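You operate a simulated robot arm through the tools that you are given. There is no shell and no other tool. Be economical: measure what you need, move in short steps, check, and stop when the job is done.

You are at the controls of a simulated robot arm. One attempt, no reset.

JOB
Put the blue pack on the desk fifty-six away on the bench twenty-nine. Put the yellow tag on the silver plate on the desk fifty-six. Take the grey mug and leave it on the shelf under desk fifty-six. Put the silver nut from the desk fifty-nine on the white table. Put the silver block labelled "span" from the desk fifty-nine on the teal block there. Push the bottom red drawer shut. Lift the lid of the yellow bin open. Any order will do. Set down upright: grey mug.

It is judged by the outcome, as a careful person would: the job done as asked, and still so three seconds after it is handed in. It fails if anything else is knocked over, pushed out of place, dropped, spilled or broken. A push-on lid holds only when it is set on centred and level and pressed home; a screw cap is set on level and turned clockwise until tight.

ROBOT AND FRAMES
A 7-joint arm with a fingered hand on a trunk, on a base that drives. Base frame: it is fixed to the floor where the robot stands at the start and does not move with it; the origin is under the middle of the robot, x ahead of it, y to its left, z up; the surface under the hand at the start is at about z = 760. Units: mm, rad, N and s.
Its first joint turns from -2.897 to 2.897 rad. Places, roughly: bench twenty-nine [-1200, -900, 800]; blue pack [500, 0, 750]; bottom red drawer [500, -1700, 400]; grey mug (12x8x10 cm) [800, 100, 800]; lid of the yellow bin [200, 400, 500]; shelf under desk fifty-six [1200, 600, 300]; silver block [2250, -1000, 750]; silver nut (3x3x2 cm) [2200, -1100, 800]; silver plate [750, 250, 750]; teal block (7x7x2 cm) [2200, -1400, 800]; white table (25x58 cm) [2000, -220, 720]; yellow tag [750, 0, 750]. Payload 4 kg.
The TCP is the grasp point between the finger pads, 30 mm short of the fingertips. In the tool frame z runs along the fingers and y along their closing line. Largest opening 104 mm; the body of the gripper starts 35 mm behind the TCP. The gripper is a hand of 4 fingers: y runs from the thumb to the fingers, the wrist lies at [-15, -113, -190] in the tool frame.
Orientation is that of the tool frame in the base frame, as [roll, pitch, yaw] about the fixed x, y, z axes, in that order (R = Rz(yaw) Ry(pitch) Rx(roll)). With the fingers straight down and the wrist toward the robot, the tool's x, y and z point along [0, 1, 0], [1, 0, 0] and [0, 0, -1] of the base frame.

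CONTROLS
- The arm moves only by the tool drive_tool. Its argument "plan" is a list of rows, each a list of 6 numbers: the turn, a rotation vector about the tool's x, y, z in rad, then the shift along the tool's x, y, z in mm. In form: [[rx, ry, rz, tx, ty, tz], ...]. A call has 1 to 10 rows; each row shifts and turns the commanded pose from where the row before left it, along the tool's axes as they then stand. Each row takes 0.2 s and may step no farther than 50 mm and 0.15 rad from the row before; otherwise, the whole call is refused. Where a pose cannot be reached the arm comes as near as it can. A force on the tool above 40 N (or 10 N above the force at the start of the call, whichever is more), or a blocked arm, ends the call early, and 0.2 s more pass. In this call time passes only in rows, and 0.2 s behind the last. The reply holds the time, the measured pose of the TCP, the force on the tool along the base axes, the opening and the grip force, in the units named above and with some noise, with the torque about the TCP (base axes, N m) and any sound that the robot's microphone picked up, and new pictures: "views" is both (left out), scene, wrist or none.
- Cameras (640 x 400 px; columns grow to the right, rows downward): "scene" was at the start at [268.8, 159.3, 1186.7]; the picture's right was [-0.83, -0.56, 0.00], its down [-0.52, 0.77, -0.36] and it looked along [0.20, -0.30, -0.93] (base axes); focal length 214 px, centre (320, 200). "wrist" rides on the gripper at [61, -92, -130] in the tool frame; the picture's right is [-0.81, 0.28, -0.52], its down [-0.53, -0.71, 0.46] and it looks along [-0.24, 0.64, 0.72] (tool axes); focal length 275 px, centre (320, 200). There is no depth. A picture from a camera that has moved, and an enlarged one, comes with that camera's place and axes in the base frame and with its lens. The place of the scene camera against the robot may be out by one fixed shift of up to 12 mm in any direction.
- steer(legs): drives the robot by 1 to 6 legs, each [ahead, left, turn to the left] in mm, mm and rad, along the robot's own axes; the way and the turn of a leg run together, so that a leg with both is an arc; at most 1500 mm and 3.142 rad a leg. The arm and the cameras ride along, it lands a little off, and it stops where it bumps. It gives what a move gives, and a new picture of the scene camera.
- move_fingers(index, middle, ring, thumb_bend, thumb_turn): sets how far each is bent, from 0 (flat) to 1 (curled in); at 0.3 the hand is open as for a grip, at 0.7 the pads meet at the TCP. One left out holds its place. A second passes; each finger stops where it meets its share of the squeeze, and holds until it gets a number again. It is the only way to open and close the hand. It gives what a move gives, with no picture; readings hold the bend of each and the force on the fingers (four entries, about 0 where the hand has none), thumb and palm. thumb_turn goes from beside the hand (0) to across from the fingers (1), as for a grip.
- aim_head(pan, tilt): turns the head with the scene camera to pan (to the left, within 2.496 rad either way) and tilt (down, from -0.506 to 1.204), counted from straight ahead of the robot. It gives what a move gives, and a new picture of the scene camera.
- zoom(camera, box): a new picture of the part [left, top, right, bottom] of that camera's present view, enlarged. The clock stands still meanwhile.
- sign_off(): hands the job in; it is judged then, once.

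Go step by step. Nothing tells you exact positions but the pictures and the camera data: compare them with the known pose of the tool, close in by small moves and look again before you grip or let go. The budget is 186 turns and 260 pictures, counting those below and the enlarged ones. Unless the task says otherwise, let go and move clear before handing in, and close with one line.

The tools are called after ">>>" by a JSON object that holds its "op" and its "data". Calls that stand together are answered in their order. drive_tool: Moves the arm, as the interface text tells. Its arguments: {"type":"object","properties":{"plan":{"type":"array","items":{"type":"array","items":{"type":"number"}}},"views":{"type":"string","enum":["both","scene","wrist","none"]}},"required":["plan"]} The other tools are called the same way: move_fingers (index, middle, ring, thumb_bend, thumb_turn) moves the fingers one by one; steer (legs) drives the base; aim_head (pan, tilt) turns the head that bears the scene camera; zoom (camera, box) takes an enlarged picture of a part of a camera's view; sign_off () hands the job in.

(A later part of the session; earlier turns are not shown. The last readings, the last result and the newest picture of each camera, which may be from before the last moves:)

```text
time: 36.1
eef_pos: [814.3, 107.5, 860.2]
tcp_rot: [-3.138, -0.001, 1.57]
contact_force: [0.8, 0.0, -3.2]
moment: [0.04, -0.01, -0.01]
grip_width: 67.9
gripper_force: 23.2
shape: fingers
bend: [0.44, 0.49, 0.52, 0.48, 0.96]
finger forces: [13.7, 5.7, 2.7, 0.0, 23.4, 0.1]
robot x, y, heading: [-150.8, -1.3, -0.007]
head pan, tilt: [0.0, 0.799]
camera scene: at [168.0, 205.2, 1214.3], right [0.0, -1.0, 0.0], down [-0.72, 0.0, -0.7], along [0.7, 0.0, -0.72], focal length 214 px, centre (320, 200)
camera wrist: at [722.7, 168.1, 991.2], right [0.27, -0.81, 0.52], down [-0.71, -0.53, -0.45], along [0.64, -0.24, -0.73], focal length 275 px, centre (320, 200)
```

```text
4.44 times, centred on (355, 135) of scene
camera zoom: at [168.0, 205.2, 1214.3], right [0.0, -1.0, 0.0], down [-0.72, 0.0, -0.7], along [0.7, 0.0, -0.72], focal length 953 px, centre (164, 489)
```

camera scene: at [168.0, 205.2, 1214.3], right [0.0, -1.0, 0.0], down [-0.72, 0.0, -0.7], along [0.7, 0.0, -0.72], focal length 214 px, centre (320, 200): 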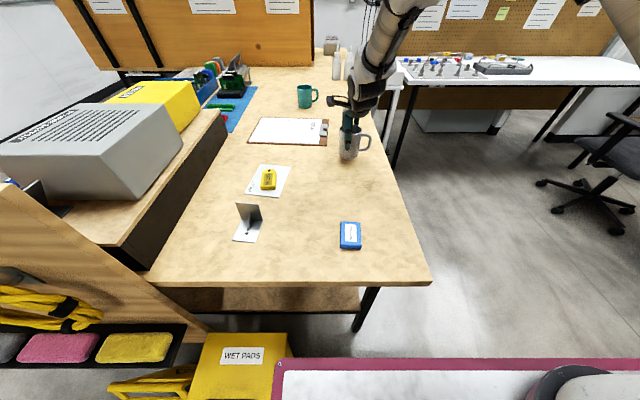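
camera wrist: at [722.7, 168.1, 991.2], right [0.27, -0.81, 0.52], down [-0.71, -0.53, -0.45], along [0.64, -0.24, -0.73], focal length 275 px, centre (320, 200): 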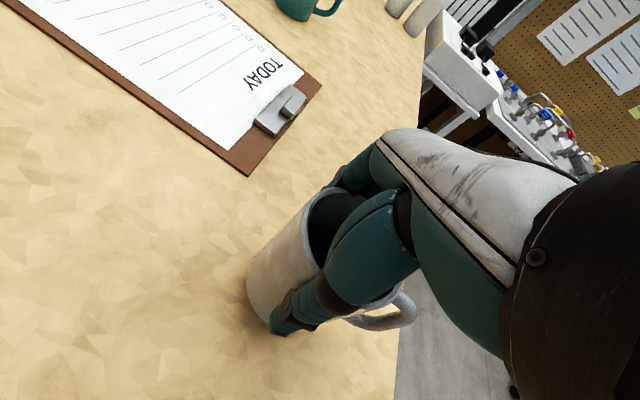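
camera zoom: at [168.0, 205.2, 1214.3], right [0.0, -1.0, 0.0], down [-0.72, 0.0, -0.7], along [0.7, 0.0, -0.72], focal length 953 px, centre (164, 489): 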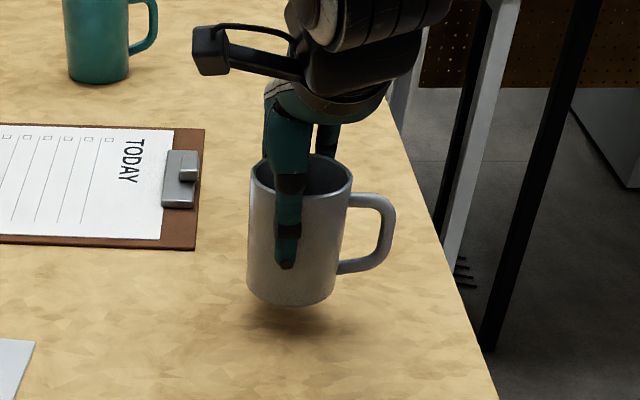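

The mug is lifted cleanly. I'll bring it to about x=720, turn it so the handle points away, and set it down.

>>> {"op": "drive_tool", "data": {"plan": [[0, 0, 0, 0, -47.5, 0], [0, 0, 0, 0, -47.5, 0], [0, 0, -0.14, 0, 0, 0], [0, 0, -0.14, 0, 0, 0], [0, 0, -0.14, 0, 0, 0], [0, 0, -0.14, 0, 0, 0], [0, 0, -0.14, 0, 0, 0], [0, 0, -0.14, 0, 0, 0], [0, 0, -0.14, 0, 0, 0], [0, 0, -0.14, 0, 0, 0]], "views": "none"}}

>>> {"op": "drive_tool", "data": {"plan": [[0, 0, -0.15, 0, 0, 0], [0, 0, -0.15, 0, 0, 0], [0, 0, -0.15, 0, 0, 0], [0, 0, 0, 0, 0, 12], [0, 0, 0, 0, 0, 8]]}}

>>> {"op": "zoom", "data": {"camera": "scene", "box": [310, 110, 400, 200]}}

```text
time: 38.3
eef_pos: [720.5, 106.8, 861.0]
tcp_rot: [-3.141, 0.0, 2.69]
contact_force: [0.4, 0.5, -2.6]
moment: [0.0, -0.01, 0.03]
grip_width: 67.3
gripper_force: 21.9
shape: fingers
bend: [0.44, 0.49, 0.52, 0.48, 0.96]
finger forces: [12.7, 5.5, 2.5, 0.0, 22.0, 0.0]
robot x, y, heading: [-152.0, 2.3, -0.002]
head pan, tilt: [0.0, 0.799]
```

```text
time: 39.5
eef_pos: [720.7, 106.3, 840.3]
tcp_rot: [3.14, 0.0, 3.14]
contact_force: [-1.3, 0.3, -2.9]
moment: [-0.05, 0.05, -0.03]
grip_width: 67.2
gripper_force: 21.6
shape: fingers
bend: [0.44, 0.49, 0.52, 0.48, 0.96]
finger forces: [12.3, 5.5, 2.6, 0.0, 21.7, 0.0]
robot x, y, heading: [-151.8, -0.8, 0.0]
head pan, tilt: [0.0, 0.799]
camera scene: at [168.0, 205.0, 1214.4], right [0.0, -1.0, 0.0], down [-0.72, 0.0, -0.7], along [0.7, 0.0, -0.72], focal length 214 px, centre (320, 200)
camera wrist: at [659.1, 14.1, 970.9], right [0.81, 0.27, 0.52], down [0.53, -0.71, -0.46], along [0.24, 0.64, -0.72], focal length 275 px, centre (320, 200)
```

scene: 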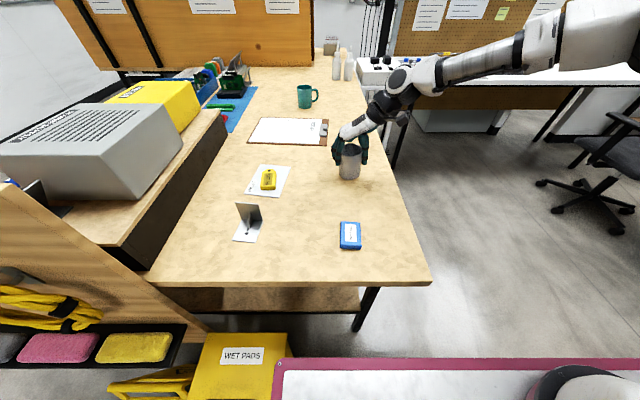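
wrist: 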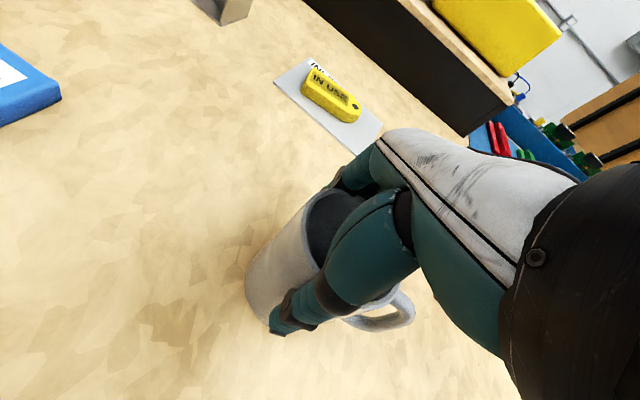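

```text
4.44 times, centred on (355, 155) of scene
camera zoom: at [168.0, 205.0, 1214.4], right [0.0, -1.0, 0.0], down [-0.72, 0.0, -0.7], along [0.7, 0.0, -0.72], focal length 953 px, centre (164, 400)
```

zoom: 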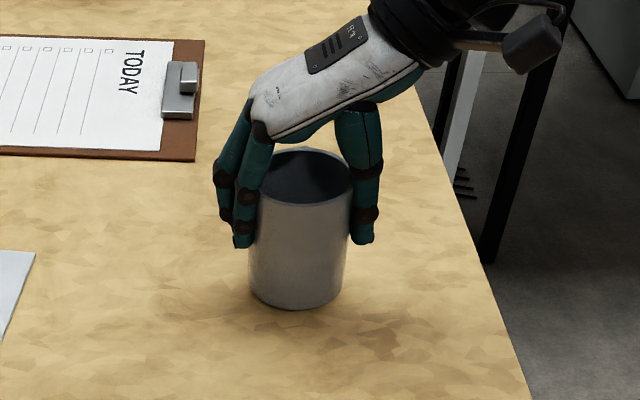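

The handle now points away. I'll set it down gently, release, and rise.

>>> {"op": "drive_tool", "data": {"plan": [[0, 0, 0, 0, 0, 3], [0, 0, 0, 0, 0, 2]], "views": "none"}}

>>> {"op": "move_fingers", "data": {"index": 0.25, "middle": 0.25, "ring": 0.25, "thumb_bend": 0.25}}

>>> {"op": "drive_tool", "data": {"plan": [[0, 0, 0, 0, 0, -20], [0, 0, 0, 0, 0, -40], [0, 0, 0, 0, 0, -50], [0, 0, 0, 0, 0, -50]]}}

```text
time: 40.1
eef_pos: [720.8, 106.6, 837.3]
tcp_rot: [3.14, 0.001, 3.139]
contact_force: [-2.7, -4.4, 15.2]
moment: [0.09, 0.0, 0.01]
grip_width: 67.6
gripper_force: 23.4
shape: fingers
bend: [0.45, 0.49, 0.52, 0.48, 0.96]
finger forces: [13.4, 5.2, 2.4, 0.1, 24.9, 0.1]
robot x, y, heading: [-153.1, 0.8, -0.001]
head pan, tilt: [0.0, 0.799]
```

```text
time: 41.1
eef_pos: [720.2, 107.0, 836.7]
tcp_rot: [3.141, -0.002, 3.139]
contact_force: [-0.4, -0.1, -0.2]
moment: [0.01, 0.01, 0.0]
grip_width: 114.4
gripper_force: 0.1
shape: fingers
bend: [0.25, 0.25, 0.25, 0.25, 0.97]
finger forces: [0.0, 0.0, 0.0, 0.0, 0.0, 0.0]
robot x, y, heading: [-150.8, -1.3, -0.001]
head pan, tilt: [0.0, 0.799]
```

```text
time: 42.1
eef_pos: [721.3, 105.9, 994.8]
tcp_rot: [3.14, -0.001, 3.137]
contact_force: [-0.6, 0.5, 0.7]
moment: [0.03, 0.02, 0.0]
grip_width: 114.0
gripper_force: 0.1
shape: fingers
bend: [0.25, 0.25, 0.25, 0.25, 0.97]
finger forces: [0.1, 0.0, 0.0, 0.0, 0.1, 0.0]
robot x, y, heading: [-152.0, 0.3, -0.001]
head pan, tilt: [0.0, 0.799]
camera scene: at [168.2, 205.0, 1214.3], right [0.0, -1.0, 0.0], down [-0.72, 0.0, -0.7], along [0.7, 0.0, -0.72], focal length 214 px, centre (320, 200)
camera wrist: at [659.3, 13.4, 1123.9], right [0.81, 0.27, 0.52], down [0.53, -0.71, -0.46], along [0.24, 0.64, -0.72], focal length 275 px, centre (320, 200)
```

scene: 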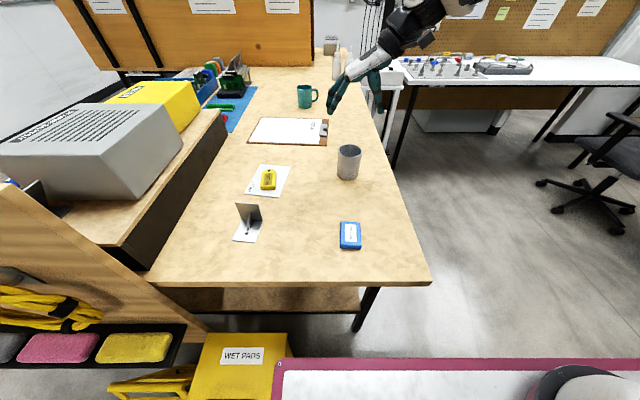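
wrist: 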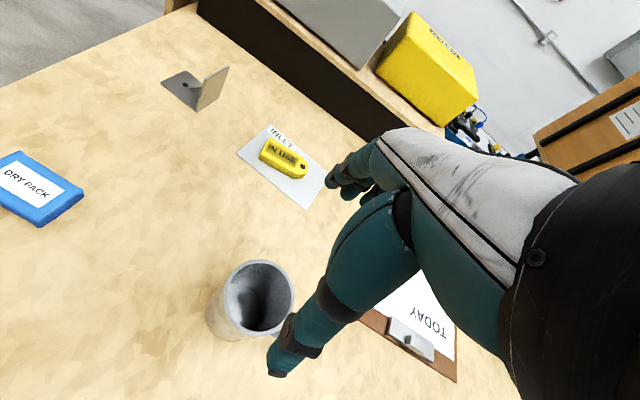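

The mug stands at about [720, 106]. I'll pull back and tilt the hand forward for a side grip, which I need for the shelf.

>>> {"op": "drive_tool", "data": {"plan": [[0, 0, 0, 40, 0, 0], [0, 0, 0, 40, 0, 0], [0, 0, 0, 41, 0, 0], [0, -0.15, 0, 0, 0, 0], [0, -0.15, 0, 0, 0, 0], [0, -0.15, 0, 0, 0, 0], [0, -0.15, 0, 0, 0, 0], [0, -0.15, 0, 0, 0, 0], [0, -0.15, 0, 0, 0, 0], [0, 0, 0, 49, 0, 0]], "views": "none"}}

>>> {"op": "drive_tool", "data": {"plan": [[0, 0, 0, 0, 0, 40], [0, 0, 0, 0, 0, 40], [0, 0, 0, 0, 0, 40]]}}

>>> {"op": "zoom", "data": {"camera": "scene", "box": [310, 110, 430, 220]}}

```text
time: 44.3
eef_pos: [568.6, 105.3, 958.3]
tcp_rot: [3.141, 0.901, 3.138]
contact_force: [-0.3, -0.2, -0.5]
moment: [0.01, -0.02, 0.03]
grip_width: 114.2
gripper_force: 0.1
shape: fingers
bend: [0.25, 0.25, 0.25, 0.25, 0.97]
finger forces: [0.0, 0.0, 0.0, 0.1, 0.1, 0.0]
robot x, y, heading: [-151.7, -2.9, 0.001]
head pan, tilt: [0.0, 0.799]
```

```text
time: 45.1
eef_pos: [663.2, 106.8, 882.4]
tcp_rot: [-3.141, 0.901, 3.141]
contact_force: [-0.2, 0.0, -0.3]
moment: [-0.02, -0.04, -0.01]
grip_width: 114.4
gripper_force: 0.1
shape: fingers
bend: [0.25, 0.25, 0.25, 0.25, 0.97]
finger forces: [0.0, 0.0, 0.1, 0.0, 0.0, 0.1]
robot x, y, heading: [-152.4, 1.0, -0.007]
head pan, tilt: [0.0, 0.799]
camera scene: at [167.6, 205.1, 1214.4], right [0.0, -1.0, 0.0], down [-0.72, 0.0, -0.7], along [0.7, 0.0, -0.72], focal length 214 px, centre (320, 200)
camera wrist: at [521.8, 15.3, 914.0], right [0.1, 0.27, 0.96], down [0.69, -0.71, 0.13], along [0.72, 0.64, -0.26], focal length 275 px, centre (320, 200)
```

scene: 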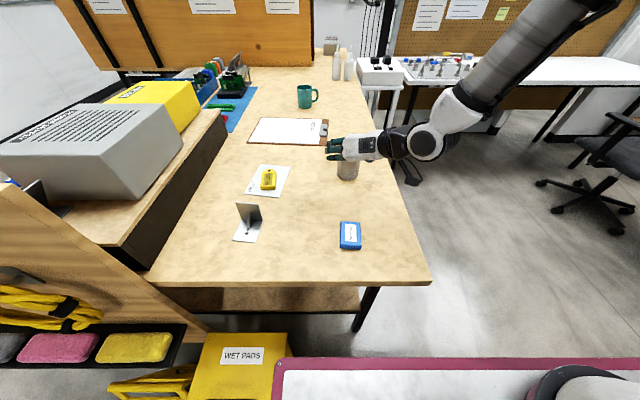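
wrist: 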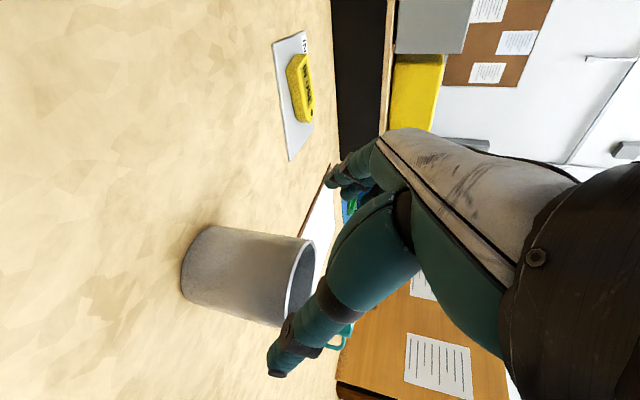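

```text
3.64 times, centred on (370, 165) of scene
camera zoom: at [167.6, 205.1, 1214.4], right [0.0, -1.0, 0.0], down [-0.72, 0.0, -0.7], along [0.7, 0.0, -0.72], focal length 780 px, centre (138, 327)
```

zoom: 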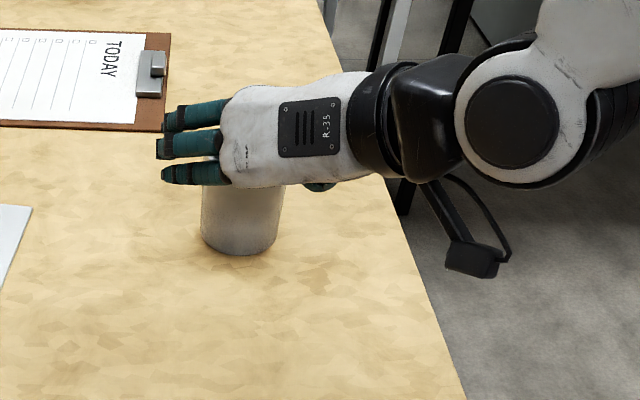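

The mug axis is near [720, 102]. I'll advance around it with the fingers on either side and grip high on the body.

>>> {"op": "drive_tool", "data": {"plan": [[0, 0, 0, 0, -4, 20], [0, 0, 0, 0, 0, 20], [0, 0, 0, 1, 0, 20]]}}

>>> {"op": "zoom", "data": {"camera": "scene", "box": [310, 110, 430, 220]}}

```text
time: 45.9
eef_pos: [710.2, 101.8, 845.3]
tcp_rot: [3.14, 0.899, 3.137]
contact_force: [0.6, 0.7, 0.2]
moment: [0.0, 0.01, 0.0]
grip_width: 114.4
gripper_force: 0.0
shape: fingers
bend: [0.25, 0.25, 0.25, 0.25, 0.97]
finger forces: [0.1, 0.0, 0.0, 0.1, 0.0, 0.1]
robot x, y, heading: [-150.8, 4.0, -0.003]
head pan, tilt: [0.0, 0.799]
camera scene: at [167.8, 205.1, 1214.4], right [0.0, -1.0, 0.0], down [-0.72, 0.0, -0.7], along [0.7, 0.0, -0.72], focal length 214 px, centre (320, 200)
camera wrist: at [569.2, 9.9, 877.9], right [0.1, 0.27, 0.96], down [0.69, -0.72, 0.13], along [0.72, 0.64, -0.26], focal length 275 px, centre (320, 200)
```

scene: 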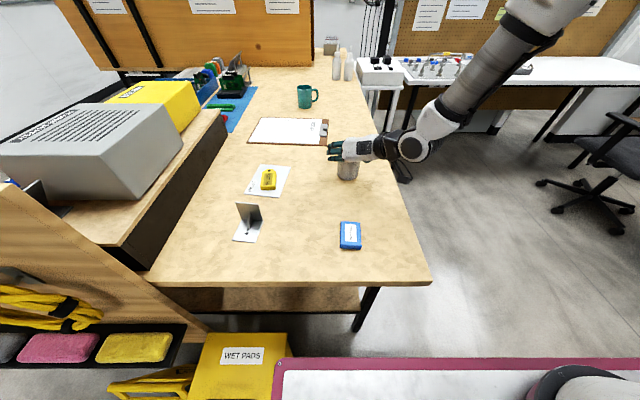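
wrist: 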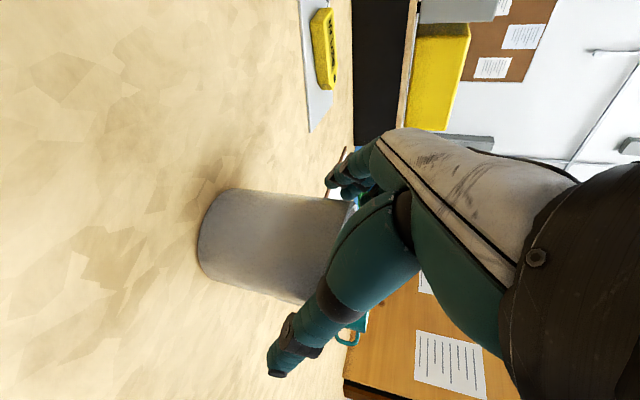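

```text
3.64 times, centred on (370, 165) of scene
camera zoom: at [167.8, 205.1, 1214.4], right [0.0, -1.0, 0.0], down [-0.72, 0.0, -0.7], along [0.7, 0.0, -0.72], focal length 780 px, centre (138, 327)
```

zoom: 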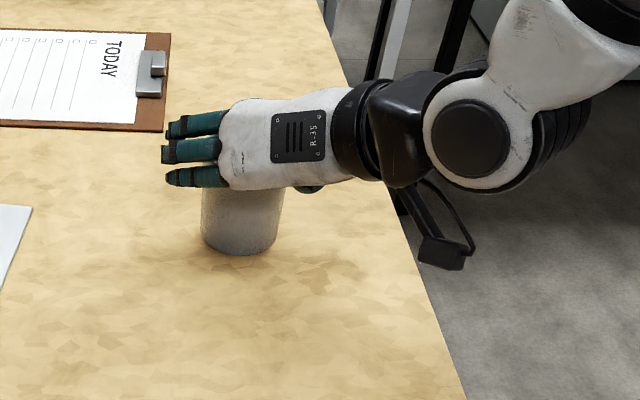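

Positioned well around the upper mug. Closing the hand.

>>> {"op": "move_fingers", "data": {"index": 0.58, "middle": 0.58, "ring": 0.58, "thumb_bend": 0.58}}

>>> {"op": "drive_tool", "data": {"plan": [[0, 0, 0, -6, 0, -5], [0, 0, 0, -24, 0, -18], [0, 0, 0, -40, 0, -30], [0, 0, 0, -40, 0, -30]]}}

>>> {"op": "zoom", "data": {"camera": "scene", "box": [290, 80, 430, 220]}}

```text
time: 46.9
eef_pos: [709.6, 101.8, 845.2]
tcp_rot: [3.141, 0.901, 3.14]
contact_force: [0.4, 3.6, 6.6]
moment: [-0.01, -0.11, 0.07]
grip_width: 67.0
gripper_force: 15.9
shape: fingers
bend: [0.47, 0.5, 0.51, 0.44, 0.96]
finger forces: [5.9, 6.0, 5.1, 0.0, 14.7, 0.0]
robot x, y, heading: [-146.2, 2.8, -0.006]
head pan, tilt: [0.0, 0.799]
```

```text
time: 47.9
eef_pos: [713.1, 101.2, 982.3]
tcp_rot: [-3.139, 0.9, 3.139]
contact_force: [-0.4, 0.5, -3.9]
moment: [0.03, 0.07, 0.02]
grip_width: 67.0
gripper_force: 14.8
shape: fingers
bend: [0.48, 0.51, 0.53, 0.44, 0.95]
finger forces: [5.9, 5.3, 3.7, 0.1, 15.6, 0.1]
robot x, y, heading: [-151.5, 1.4, -0.003]
head pan, tilt: [0.0, 0.799]
camera scene: at [168.3, 205.1, 1214.3], right [0.0, -1.0, 0.0], down [-0.72, 0.0, -0.7], along [0.7, 0.0, -0.72], focal length 214 px, centre (320, 200)
camera wrist: at [573.3, 9.5, 1015.1], right [0.1, 0.28, 0.96], down [0.69, -0.72, 0.13], along [0.72, 0.64, -0.26], focal length 275 px, centre (320, 200)
```

scene: 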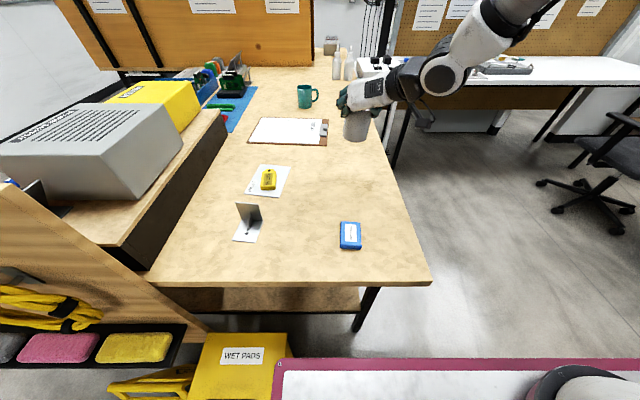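
wrist: 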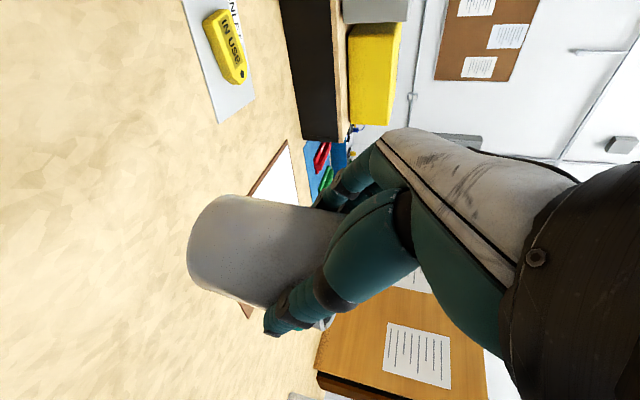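

```text
2.86 times, centred on (360, 150) of scene
camera zoom: at [168.3, 205.1, 1214.3], right [0.0, -1.0, 0.0], down [-0.72, 0.0, -0.7], along [0.7, 0.0, -0.72], focal length 613 px, centre (206, 343)
```

zoom: 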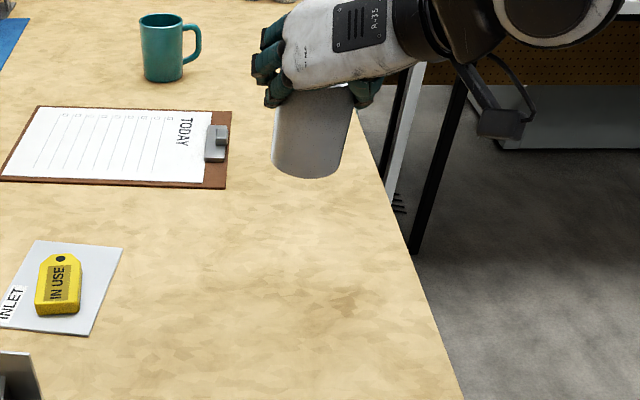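

The mug is held. I'll back away from the desk, draw the arm in, and test how low it can go in front of the desk.

>>> {"op": "steer", "data": {"legs": [[-300, 0, 0]]}}

>>> {"op": "drive_tool", "data": {"plan": [[0, 0, 0, 28, 0, -35], [0, 0, 0, 28, 0, -35], [0, 0, 0, 28, 0, -35], [0, 0, 0, 28, 0, -35], [0, 0, 0, 35, 0, 28], [0, 0, 0, 35, 0, 28], [0, 0, 0, 35, 0, 28], [0, 0, 0, 35, 0, 28]]}}

```text
time: 49.7
eef_pos: [485.7, 104.3, 983.9]
tcp_rot: [3.141, 0.9, -3.139]
contact_force: [0.2, -0.2, -2.1]
moment: [0.04, 0.07, 0.02]
grip_width: 67.0
gripper_force: 15.0
shape: fingers
bend: [0.48, 0.52, 0.53, 0.44, 0.94]
finger forces: [6.4, 5.2, 3.6, 0.1, 15.4, 0.0]
robot x, y, heading: [-377.9, 1.9, -0.001]
head pan, tilt: [0.0, 0.799]
stopped in leg 1: the robot was blocked; the commanded pose is now the measured one
camera scene: at [-58.6, 206.2, 1214.3], right [0.0, -1.0, 0.0], down [-0.72, 0.0, -0.7], along [0.7, 0.0, -0.72], focal length 214 px, centre (320, 200)
```

scene: 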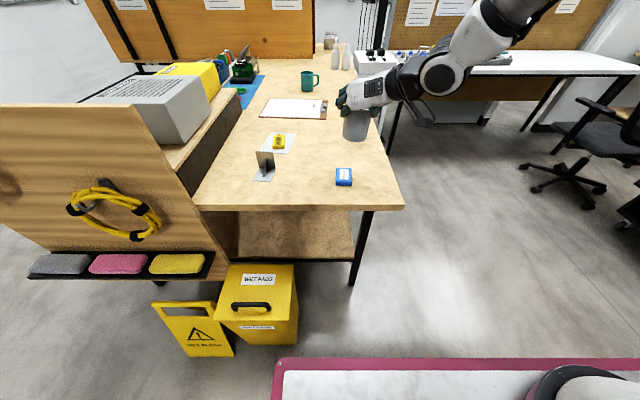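

```text
time: 51.5
eef_pos: [326.1, 109.5, 807.0]
tcp_rot: [3.138, 0.905, -3.138]
contact_force: [-12.7, 4.1, 19.8]
moment: [-0.01, -0.27, -0.01]
grip_width: 65.2
gripper_force: 16.4
shape: fingers
bend: [0.49, 0.51, 0.53, 0.46, 0.98]
finger forces: [6.3, 6.8, 4.2, 0.0, 15.2, 0.0]
out of reach, approached as far as the arm can: row 4, 5
robot x, y, heading: [-375.9, 1.3, -0.001]
head pan, tilt: [0.0, 0.799]
camera scene: at [-59.5, 206.2, 1214.6], right [0.0, -1.0, 0.0], down [-0.72, 0.0, -0.7], along [0.7, 0.0, -0.72], focal length 214 px, centre (320, 200)
camera wrist: at [186.2, 16.7, 839.1], right [0.09, 0.27, 0.96], down [0.69, -0.71, 0.14], along [0.72, 0.65, -0.25], focal length 275 px, centre (320, 200)
```

scene: 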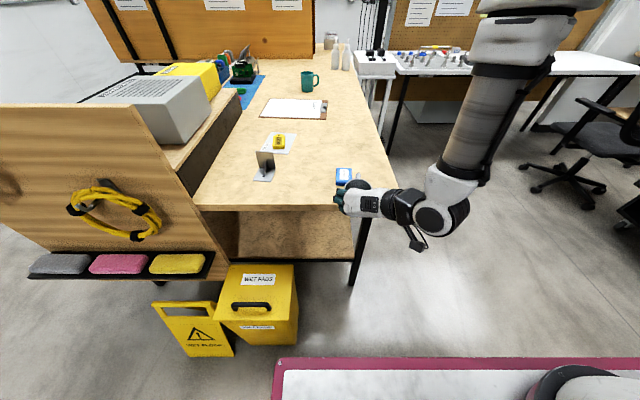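
wrist: 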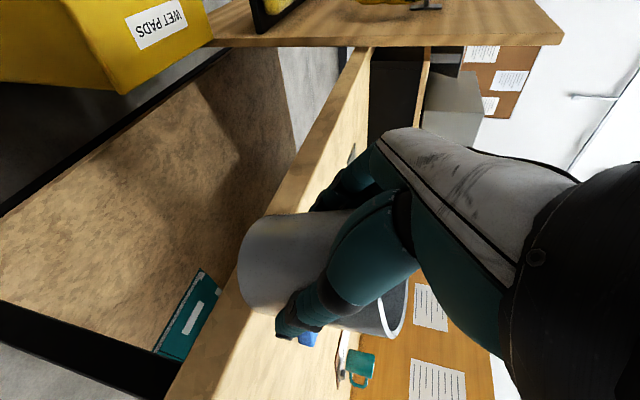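

The handle has touched the desk edge because the base stopped short. I'll raise it straight away.

>>> {"op": "drive_tool", "data": {"plan": [[0, 0, 0, -25, 0, -20], [0, 0, 0, -35, 0, -28], [0, 0, 0, -35, 0, -28]]}}

>>> {"op": "zoom", "data": {"camera": "scene", "box": [290, 100, 470, 240]}}

>>> {"op": "zoom", "data": {"camera": "wrist", "box": [160, 130, 480, 380]}}

```text
time: 52.3
eef_pos: [326.9, 109.1, 929.0]
tcp_rot: [3.141, 0.899, -3.139]
contact_force: [0.5, -0.1, -3.4]
moment: [0.04, 0.08, 0.0]
grip_width: 64.9
gripper_force: 15.4
shape: fingers
bend: [0.49, 0.51, 0.54, 0.46, 0.95]
finger forces: [6.5, 5.4, 3.4, 0.0, 15.1, 0.0]
robot x, y, heading: [-376.4, -1.6, -0.001]
head pan, tilt: [0.0, 0.799]
camera scene: at [-58.3, 206.4, 1214.2], right [0.0, -1.0, 0.0], down [-0.72, 0.0, -0.7], along [0.7, 0.0, -0.72], focal length 214 px, centre (320, 200)
camera wrist: at [186.3, 17.0, 961.7], right [0.1, 0.28, 0.96], down [0.69, -0.71, 0.13], along [0.72, 0.65, -0.26], focal length 275 px, centre (320, 200)
```

scene: 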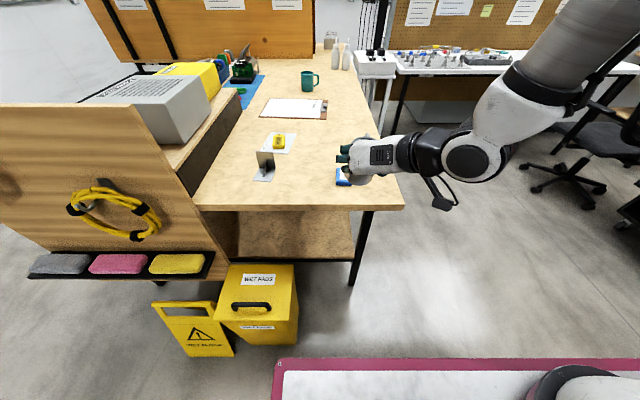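
wrist: 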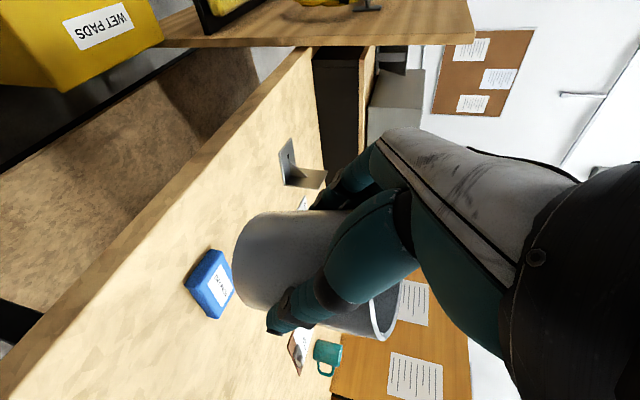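

```text
2.86 times, centred on (380, 170) of scene
camera zoom: at [-58.3, 206.4, 1214.2], right [0.0, -1.0, 0.0], down [-0.72, 0.0, -0.7], along [0.7, 0.0, -0.72], focal length 613 px, centre (149, 286)
```

zoom: 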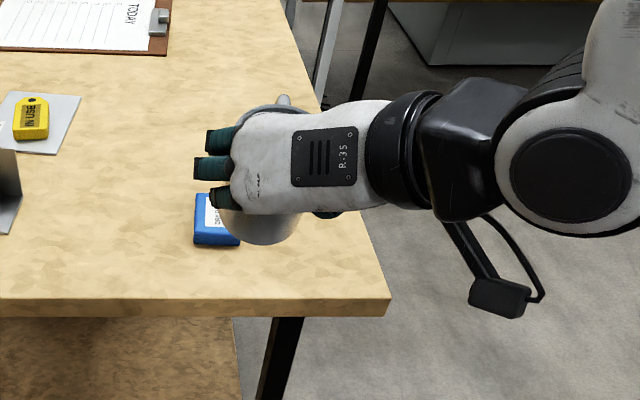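

```text
1.60 times, centred on (320, 255) of wrist
camera zoom: at [186.3, 17.0, 961.7], right [0.1, 0.28, 0.96], down [0.69, -0.71, 0.13], along [0.72, 0.65, -0.26], focal length 440 px, centre (320, 112)
```

zoom: 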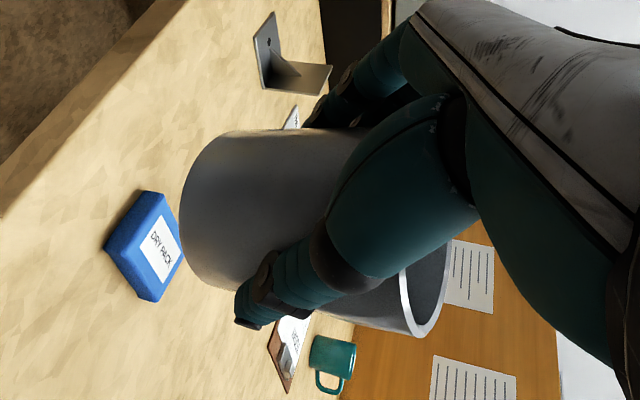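

The mug slid up in the grip. I'll set it back on a clear spot of the desk and regrip it properly after checking the low reach without it.

>>> {"op": "steer", "data": {"legs": [[200, 0, 0]]}}

>>> {"op": "drive_tool", "data": {"plan": [[0, 0, 0, -27, -20, 34], [0, 0, 0, -27, -20, 34], [0, 0, 0, -20, 0, 25], [0, 0, 0, 25, 0, 20]]}}

>>> {"op": "zoom", "data": {"camera": "scene", "box": [290, 100, 450, 220]}}

```text
time: 53.9
eef_pos: [529.0, 109.5, 928.0]
tcp_rot: [-3.14, 0.903, -3.137]
contact_force: [-0.1, -0.5, -2.6]
moment: [0.05, 0.09, 0.02]
grip_width: 64.8
gripper_force: 16.1
shape: fingers
bend: [0.49, 0.51, 0.54, 0.46, 0.95]
finger forces: [6.5, 5.4, 3.2, 0.0, 15.1, 0.0]
robot x, y, heading: [-178.5, 4.5, 0.001]
head pan, tilt: [0.0, 0.799]
camera scene: at [143.3, 206.2, 1214.4], right [0.0, -1.0, 0.0], down [-0.72, 0.0, -0.7], along [0.7, 0.0, -0.72], focal length 214 px, centre (320, 200)
```

scene: 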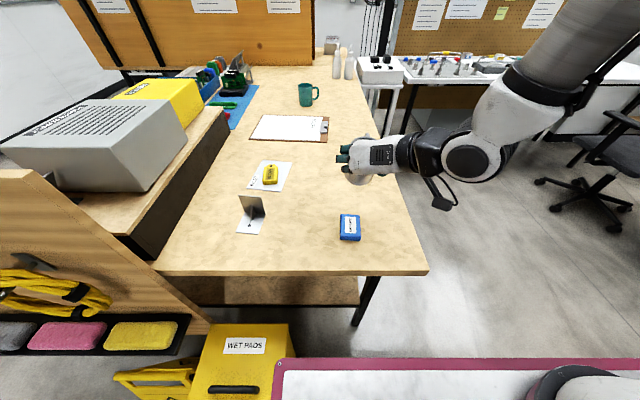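

```text
time: 54.9
eef_pos: [649.0, 69.0, 898.6]
tcp_rot: [-3.141, 0.904, -3.139]
contact_force: [0.0, -0.3, -3.1]
moment: [0.03, 0.08, -0.01]
grip_width: 64.7
gripper_force: 14.8
shape: fingers
bend: [0.49, 0.51, 0.54, 0.46, 0.95]
finger forces: [6.5, 5.4, 3.2, 0.0, 14.9, 0.0]
robot x, y, heading: [-176.7, -0.0, 0.0]
head pan, tilt: [0.0, 0.799]
camera scene: at [143.1, 206.1, 1214.4], right [0.0, -1.0, 0.0], down [-0.72, 0.0, -0.7], along [0.7, 0.0, -0.72], focal length 214 px, centre (320, 200)
camera wrist: at [509.1, -24.1, 930.9], right [0.1, 0.28, 0.96], down [0.69, -0.71, 0.14], along [0.72, 0.65, -0.26], focal length 275 px, centre (320, 200)
```

scene: 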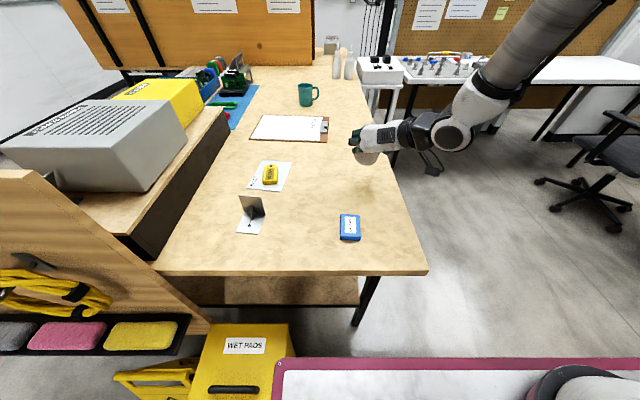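
wrist: 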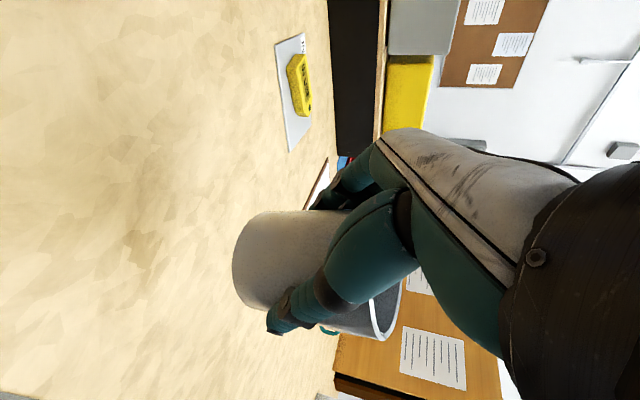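

```text
3.33 times, centred on (370, 160) of scene
camera zoom: at [143.1, 206.1, 1214.4], right [0.0, -1.0, 0.0], down [-0.72, 0.0, -0.7], along [0.7, 0.0, -0.72], focal length 715 px, centre (153, 333)
```

zoom: 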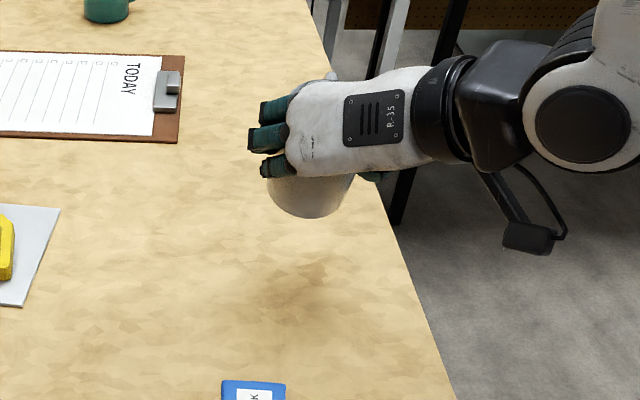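

Lowering the mug to touch the desk.

>>> {"op": "drive_tool", "data": {"plan": [[0, 0, 0, 15.8, 0, 12.4], [0, 0, 0, 6.3, 0, 5], [0, 0, 0, 4, 0, 3], [0, 0, 0, 4, 0, 3], [0, 0, 0, 4, 0, 3], [0, 0, 0, 4, 0, 3], [0, 0, 0, 4, 0, 3], [0, 0, 0, 4, 0, 3]]}}

>>> {"op": "zoom", "data": {"camera": "scene", "box": [310, 110, 430, 200]}}

```text
time: 56.7
eef_pos: [646.8, 68.4, 839.3]
tcp_rot: [-3.141, 0.901, -3.14]
contact_force: [0.3, -0.1, -2.5]
moment: [0.01, 0.08, -0.01]
grip_width: 64.6
gripper_force: 14.9
shape: fingers
bend: [0.49, 0.51, 0.54, 0.46, 0.95]
finger forces: [6.4, 5.3, 3.3, 0.0, 14.9, 0.0]
robot x, y, heading: [-173.7, -2.9, -0.001]
head pan, tilt: [0.0, 0.799]
camera scene: at [143.3, 206.2, 1214.4], right [0.0, -1.0, 0.0], down [-0.72, 0.0, -0.7], along [0.7, 0.0, -0.72], focal length 214 px, centre (320, 200)
camera wrist: at [507.0, -23.2, 871.7], right [0.1, 0.28, 0.96], down [0.69, -0.71, 0.14], along [0.72, 0.65, -0.26], focal length 275 px, centre (320, 200)
```

scene: 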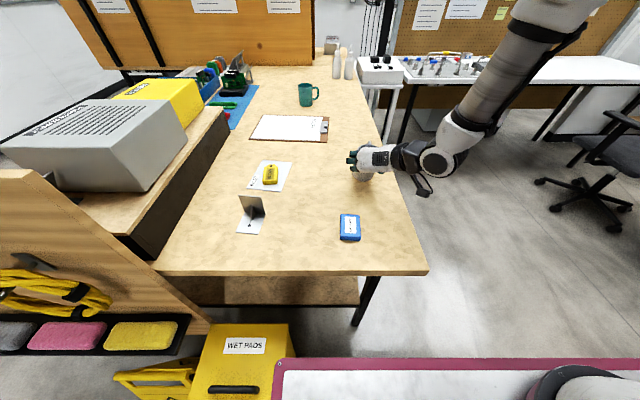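
wrist: 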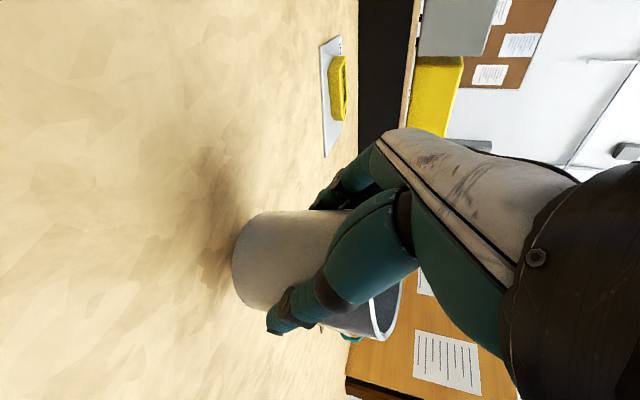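

```text
4.44 times, centred on (370, 155) of scene
camera zoom: at [143.3, 206.2, 1214.4], right [0.0, -1.0, 0.0], down [-0.72, 0.0, -0.7], along [0.7, 0.0, -0.72], focal length 953 px, centre (98, 400)
```

zoom: 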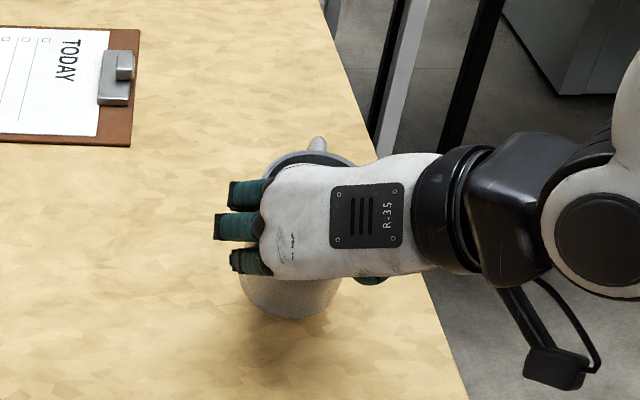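

Still above the desk; I'll continue down until it touches.

>>> {"op": "drive_tool", "data": {"plan": [[0, 0, 0, 6, 0, 4.7], [0, 0, 0, 4, 0, 3], [0, 0, 0, 4, 0, 3], [0, 0, 0, 3, 0, 2.4], [0, 0, 0, 3, 0, 2.4], [0, 0, 0, 3, 0, 2.4]]}}

>>> {"op": "zoom", "data": {"camera": "scene", "box": [310, 110, 430, 200]}}

```text
time: 58.1
eef_pos: [648.0, 70.4, 812.4]
tcp_rot: [3.138, 0.906, 3.14]
contact_force: [8.2, 4.1, 25.6]
moment: [0.17, -0.42, 0.0]
grip_width: 64.6
gripper_force: 17.1
shape: fingers
bend: [0.49, 0.51, 0.52, 0.46, 1.0]
finger forces: [6.4, 7.1, 8.3, 0.1, 12.5, 0.0]
robot x, y, heading: [-175.0, 2.4, 0.002]
head pan, tilt: [0.0, 0.799]
camera scene: at [142.7, 206.3, 1214.6], right [0.0, -1.0, 0.0], down [-0.72, 0.0, -0.7], along [0.7, 0.0, -0.72], focal length 214 px, centre (320, 200)
camera wrist: at [507.1, -21.1, 843.8], right [0.09, 0.27, 0.96], down [0.69, -0.71, 0.14], along [0.72, 0.65, -0.25], focal length 275 px, centre (320, 200)
```

scene: 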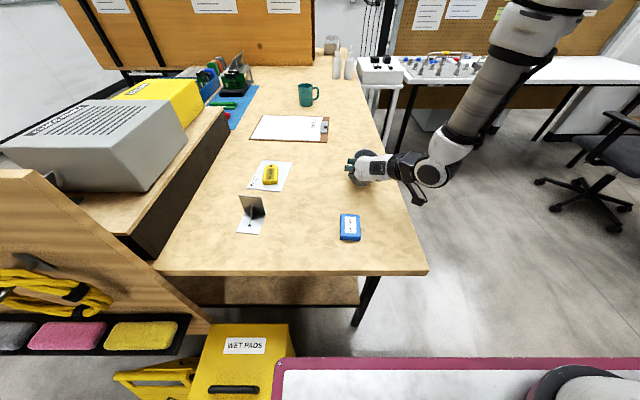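
wrist: 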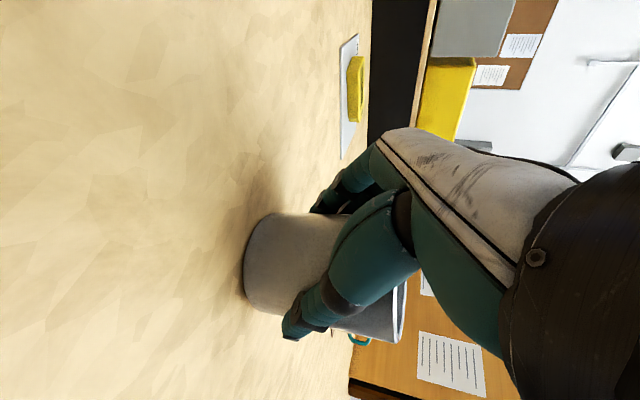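

```text
4.44 times, centred on (370, 155) of scene
camera zoom: at [142.7, 206.3, 1214.6], right [0.0, -1.0, 0.0], down [-0.72, 0.0, -0.7], along [0.7, 0.0, -0.72], focal length 953 px, centre (98, 400)
```

zoom: 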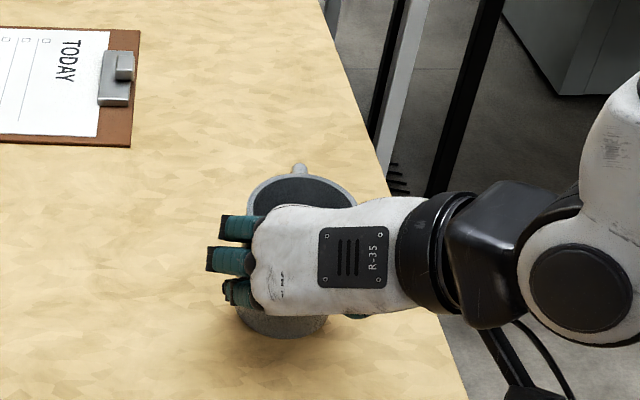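

The mug is seated flat on the desk with the hand at mid-height, a better grip. I'll reopen and regrip it square.

>>> {"op": "move_fingers", "data": {"index": 0.3, "middle": 0.3, "ring": 0.3, "thumb_bend": 0.3}}

>>> {"op": "zoom", "data": {"camera": "wrist", "box": [160, 130, 480, 380]}}

>>> {"op": "zoom", "data": {"camera": "scene", "box": [310, 110, 430, 200]}}

```text
time: 59.1
eef_pos: [646.9, 70.7, 809.7]
tcp_rot: [3.14, 0.901, -3.14]
contact_force: [0.6, -0.7, -0.2]
moment: [-0.01, -0.02, 0.01]
grip_width: 102.6
gripper_force: 0.1
shape: fingers
bend: [0.3, 0.3, 0.3, 0.3, 0.98]
finger forces: [0.0, 0.1, 0.0, 0.0, 0.0, 0.1]
robot x, y, heading: [-172.9, -1.0, 0.003]
head pan, tilt: [0.0, 0.799]
```

```text
1.60 times, centred on (320, 255) of wrist
camera zoom: at [505.8, -21.8, 842.4], right [0.1, 0.28, 0.96], down [0.69, -0.71, 0.14], along [0.72, 0.65, -0.26], focal length 440 px, centre (320, 112)
```

zoom: 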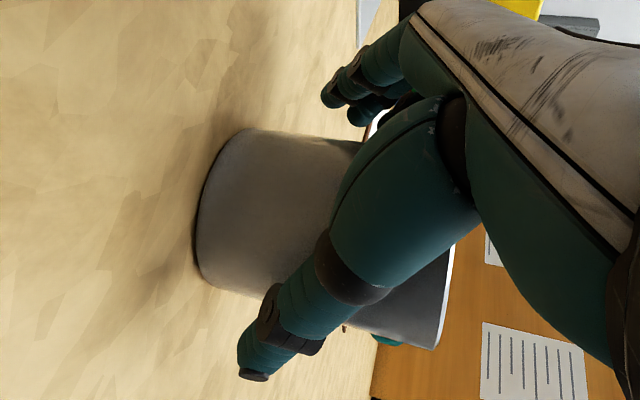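

```text
4.44 times, centred on (370, 155) of scene
camera zoom: at [143.2, 206.2, 1214.4], right [0.0, -1.0, 0.0], down [-0.72, 0.0, -0.7], along [0.7, 0.0, -0.72], focal length 953 px, centre (98, 400)
```

zoom: 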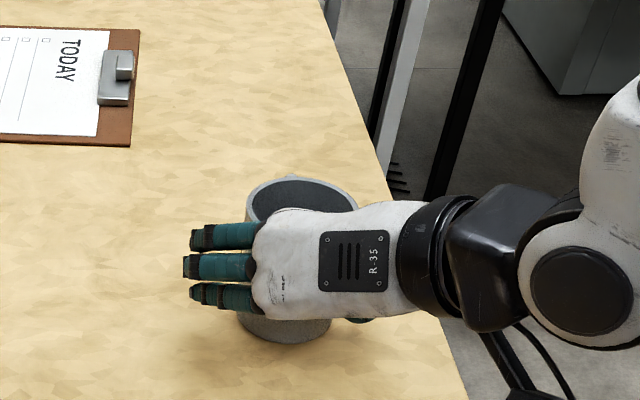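

The mug stands flat with its axis near [672, 68]. I'll raise and centre the hand on its upper body, then grip.

>>> {"op": "drive_tool", "data": {"plan": [[0, 0, 0, -18, -1, -5], [0, 0, 0, -18, -1, -5]], "views": "none"}}

>>> {"op": "move_fingers", "data": {"index": 0.65, "middle": 0.65, "ring": 0.65, "thumb_bend": 0.65}}

>>> {"op": "drive_tool", "data": {"plan": [[0, 0, 0, -6, 0, -5], [0, 0, 0, -24, 0, -18], [0, 0, 0, -40, 0, -30], [0, 0, 0, -20, 0, -15]]}}

>>> {"op": "zoom", "data": {"camera": "scene", "box": [310, 80, 450, 200]}}

```text
time: 59.7
eef_pos: [661.1, 67.1, 845.2]
tcp_rot: [3.141, 0.903, -3.139]
contact_force: [0.3, 0.0, 0.3]
moment: [0.0, 0.01, 0.0]
grip_width: 102.5
gripper_force: 0.1
shape: fingers
bend: [0.3, 0.3, 0.3, 0.3, 0.98]
finger forces: [0.1, 0.0, 0.0, 0.0, 0.0, 0.0]
robot x, y, heading: [-176.4, 4.7, -0.004]
head pan, tilt: [0.0, 0.799]
```

```text
time: 60.7
eef_pos: [660.9, 67.1, 844.8]
tcp_rot: [3.141, 0.904, -3.138]
contact_force: [2.6, 3.6, 7.7]
moment: [-0.01, -0.17, 0.07]
grip_width: 67.6
gripper_force: 25.9
shape: fingers
bend: [0.45, 0.53, 0.55, 0.46, 0.96]
finger forces: [11.3, 8.2, 8.1, 0.0, 25.4, 0.0]
robot x, y, heading: [-178.0, -1.6, 0.002]
head pan, tilt: [0.0, 0.799]
```

```text
time: 61.7
eef_pos: [662.8, 66.1, 957.8]
tcp_rot: [-3.141, 0.901, -3.139]
contact_force: [-0.1, -0.1, -2.4]
moment: [0.0, 0.02, -0.02]
grip_width: 67.2
gripper_force: 24.7
shape: fingers
bend: [0.45, 0.53, 0.61, 0.48, 0.94]
finger forces: [12.8, 7.7, 4.8, 0.0, 23.8, 0.1]
robot x, y, heading: [-176.7, -2.7, -0.0]
head pan, tilt: [0.0, 0.799]
camera scene: at [143.5, 206.2, 1214.3], right [0.0, -1.0, 0.0], down [-0.72, 0.0, -0.7], along [0.7, 0.0, -0.72], focal length 214 px, centre (320, 200)
camera wrist: at [522.8, -25.9, 990.8], right [0.1, 0.28, 0.96], down [0.69, -0.71, 0.13], along [0.72, 0.65, -0.26], focal length 275 px, centre (320, 200)
```

scene: 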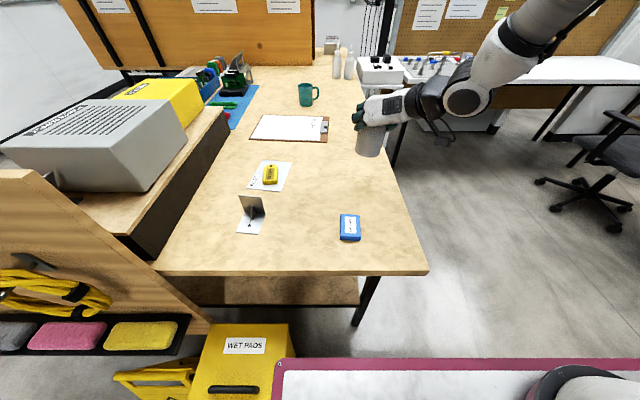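
wrist: 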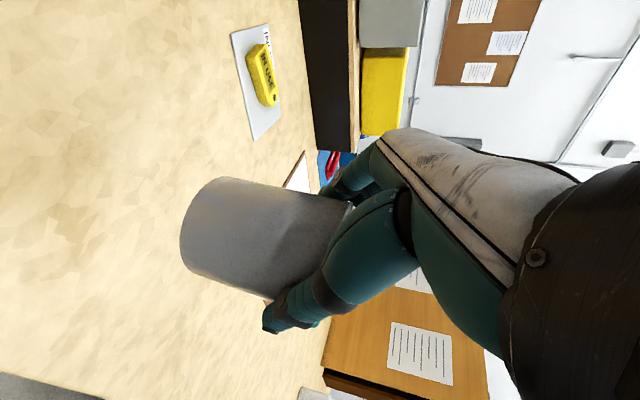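

```text
3.33 times, centred on (380, 140) of scene
camera zoom: at [143.5, 206.2, 1214.3], right [0.0, -1.0, 0.0], down [-0.72, 0.0, -0.7], along [0.7, 0.0, -0.72], focal length 715 px, centre (120, 400)
```

zoom: 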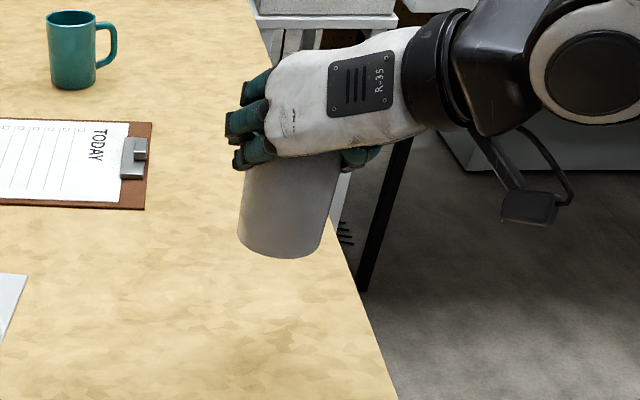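

The mug is gripped firmly. Now I'll drive round to the right side of the desk and face it.

>>> {"op": "steer", "data": {"legs": [[-100, 0, 0], [0, -1000, 0], [700, 0, 0], [0, 0, 1.571]]}}

>>> {"op": "aim_head", "data": {"pan": -0.2, "tilt": 0.8}}

```text
time: 74.7
eef_pos: [388.8, -138.1, 957.8]
tcp_rot: [-3.141, 0.903, -1.597]
contact_force: [0.5, -0.3, -2.5]
moment: [-0.03, 0.02, 0.0]
grip_width: 67.3
gripper_force: 24.6
shape: fingers
bend: [0.45, 0.54, 0.61, 0.48, 0.94]
finger forces: [12.4, 7.8, 5.4, 0.1, 23.1, 0.0]
robot x, y, heading: [432.3, -980.8, 1.542]
head pan, tilt: [0.0, 0.799]
camera scene: at [239.0, -646.1, 1214.4], right [1.0, -0.03, 0.0], down [-0.02, -0.72, -0.7], along [0.02, 0.7, -0.72], focal length 214 px, centre (320, 200)
```

scene: 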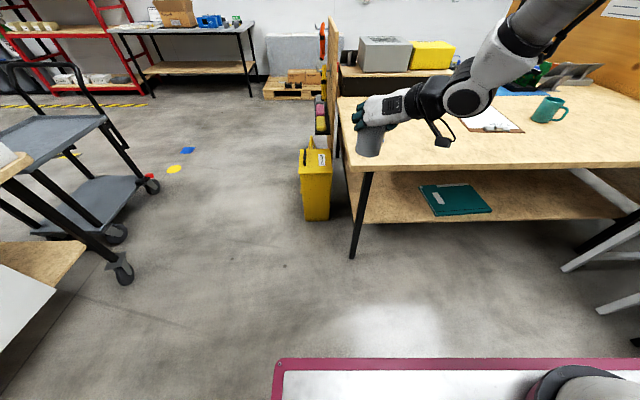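

```text
time: 75.5
eef_pos: [389.4, -138.4, 959.0]
tcp_rot: [-3.139, 0.902, -1.594]
contact_force: [-0.1, -0.4, -2.6]
moment: [-0.02, -0.01, 0.04]
grip_width: 67.1
gripper_force: 23.8
shape: fingers
bend: [0.45, 0.54, 0.61, 0.48, 0.94]
finger forces: [12.3, 7.7, 5.3, 0.1, 23.1, 0.1]
robot x, y, heading: [431.9, -980.0, 1.546]
head pan, tilt: [-0.201, 0.799]
camera scene: at [255.0, -648.1, 1214.4], right [0.97, -0.22, 0.0], down [-0.16, -0.7, -0.7], along [0.16, 0.68, -0.72], focal length 214 px, centre (320, 200)
```

scene: 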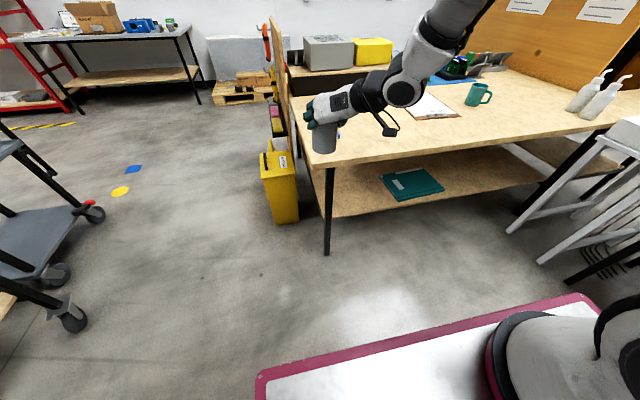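

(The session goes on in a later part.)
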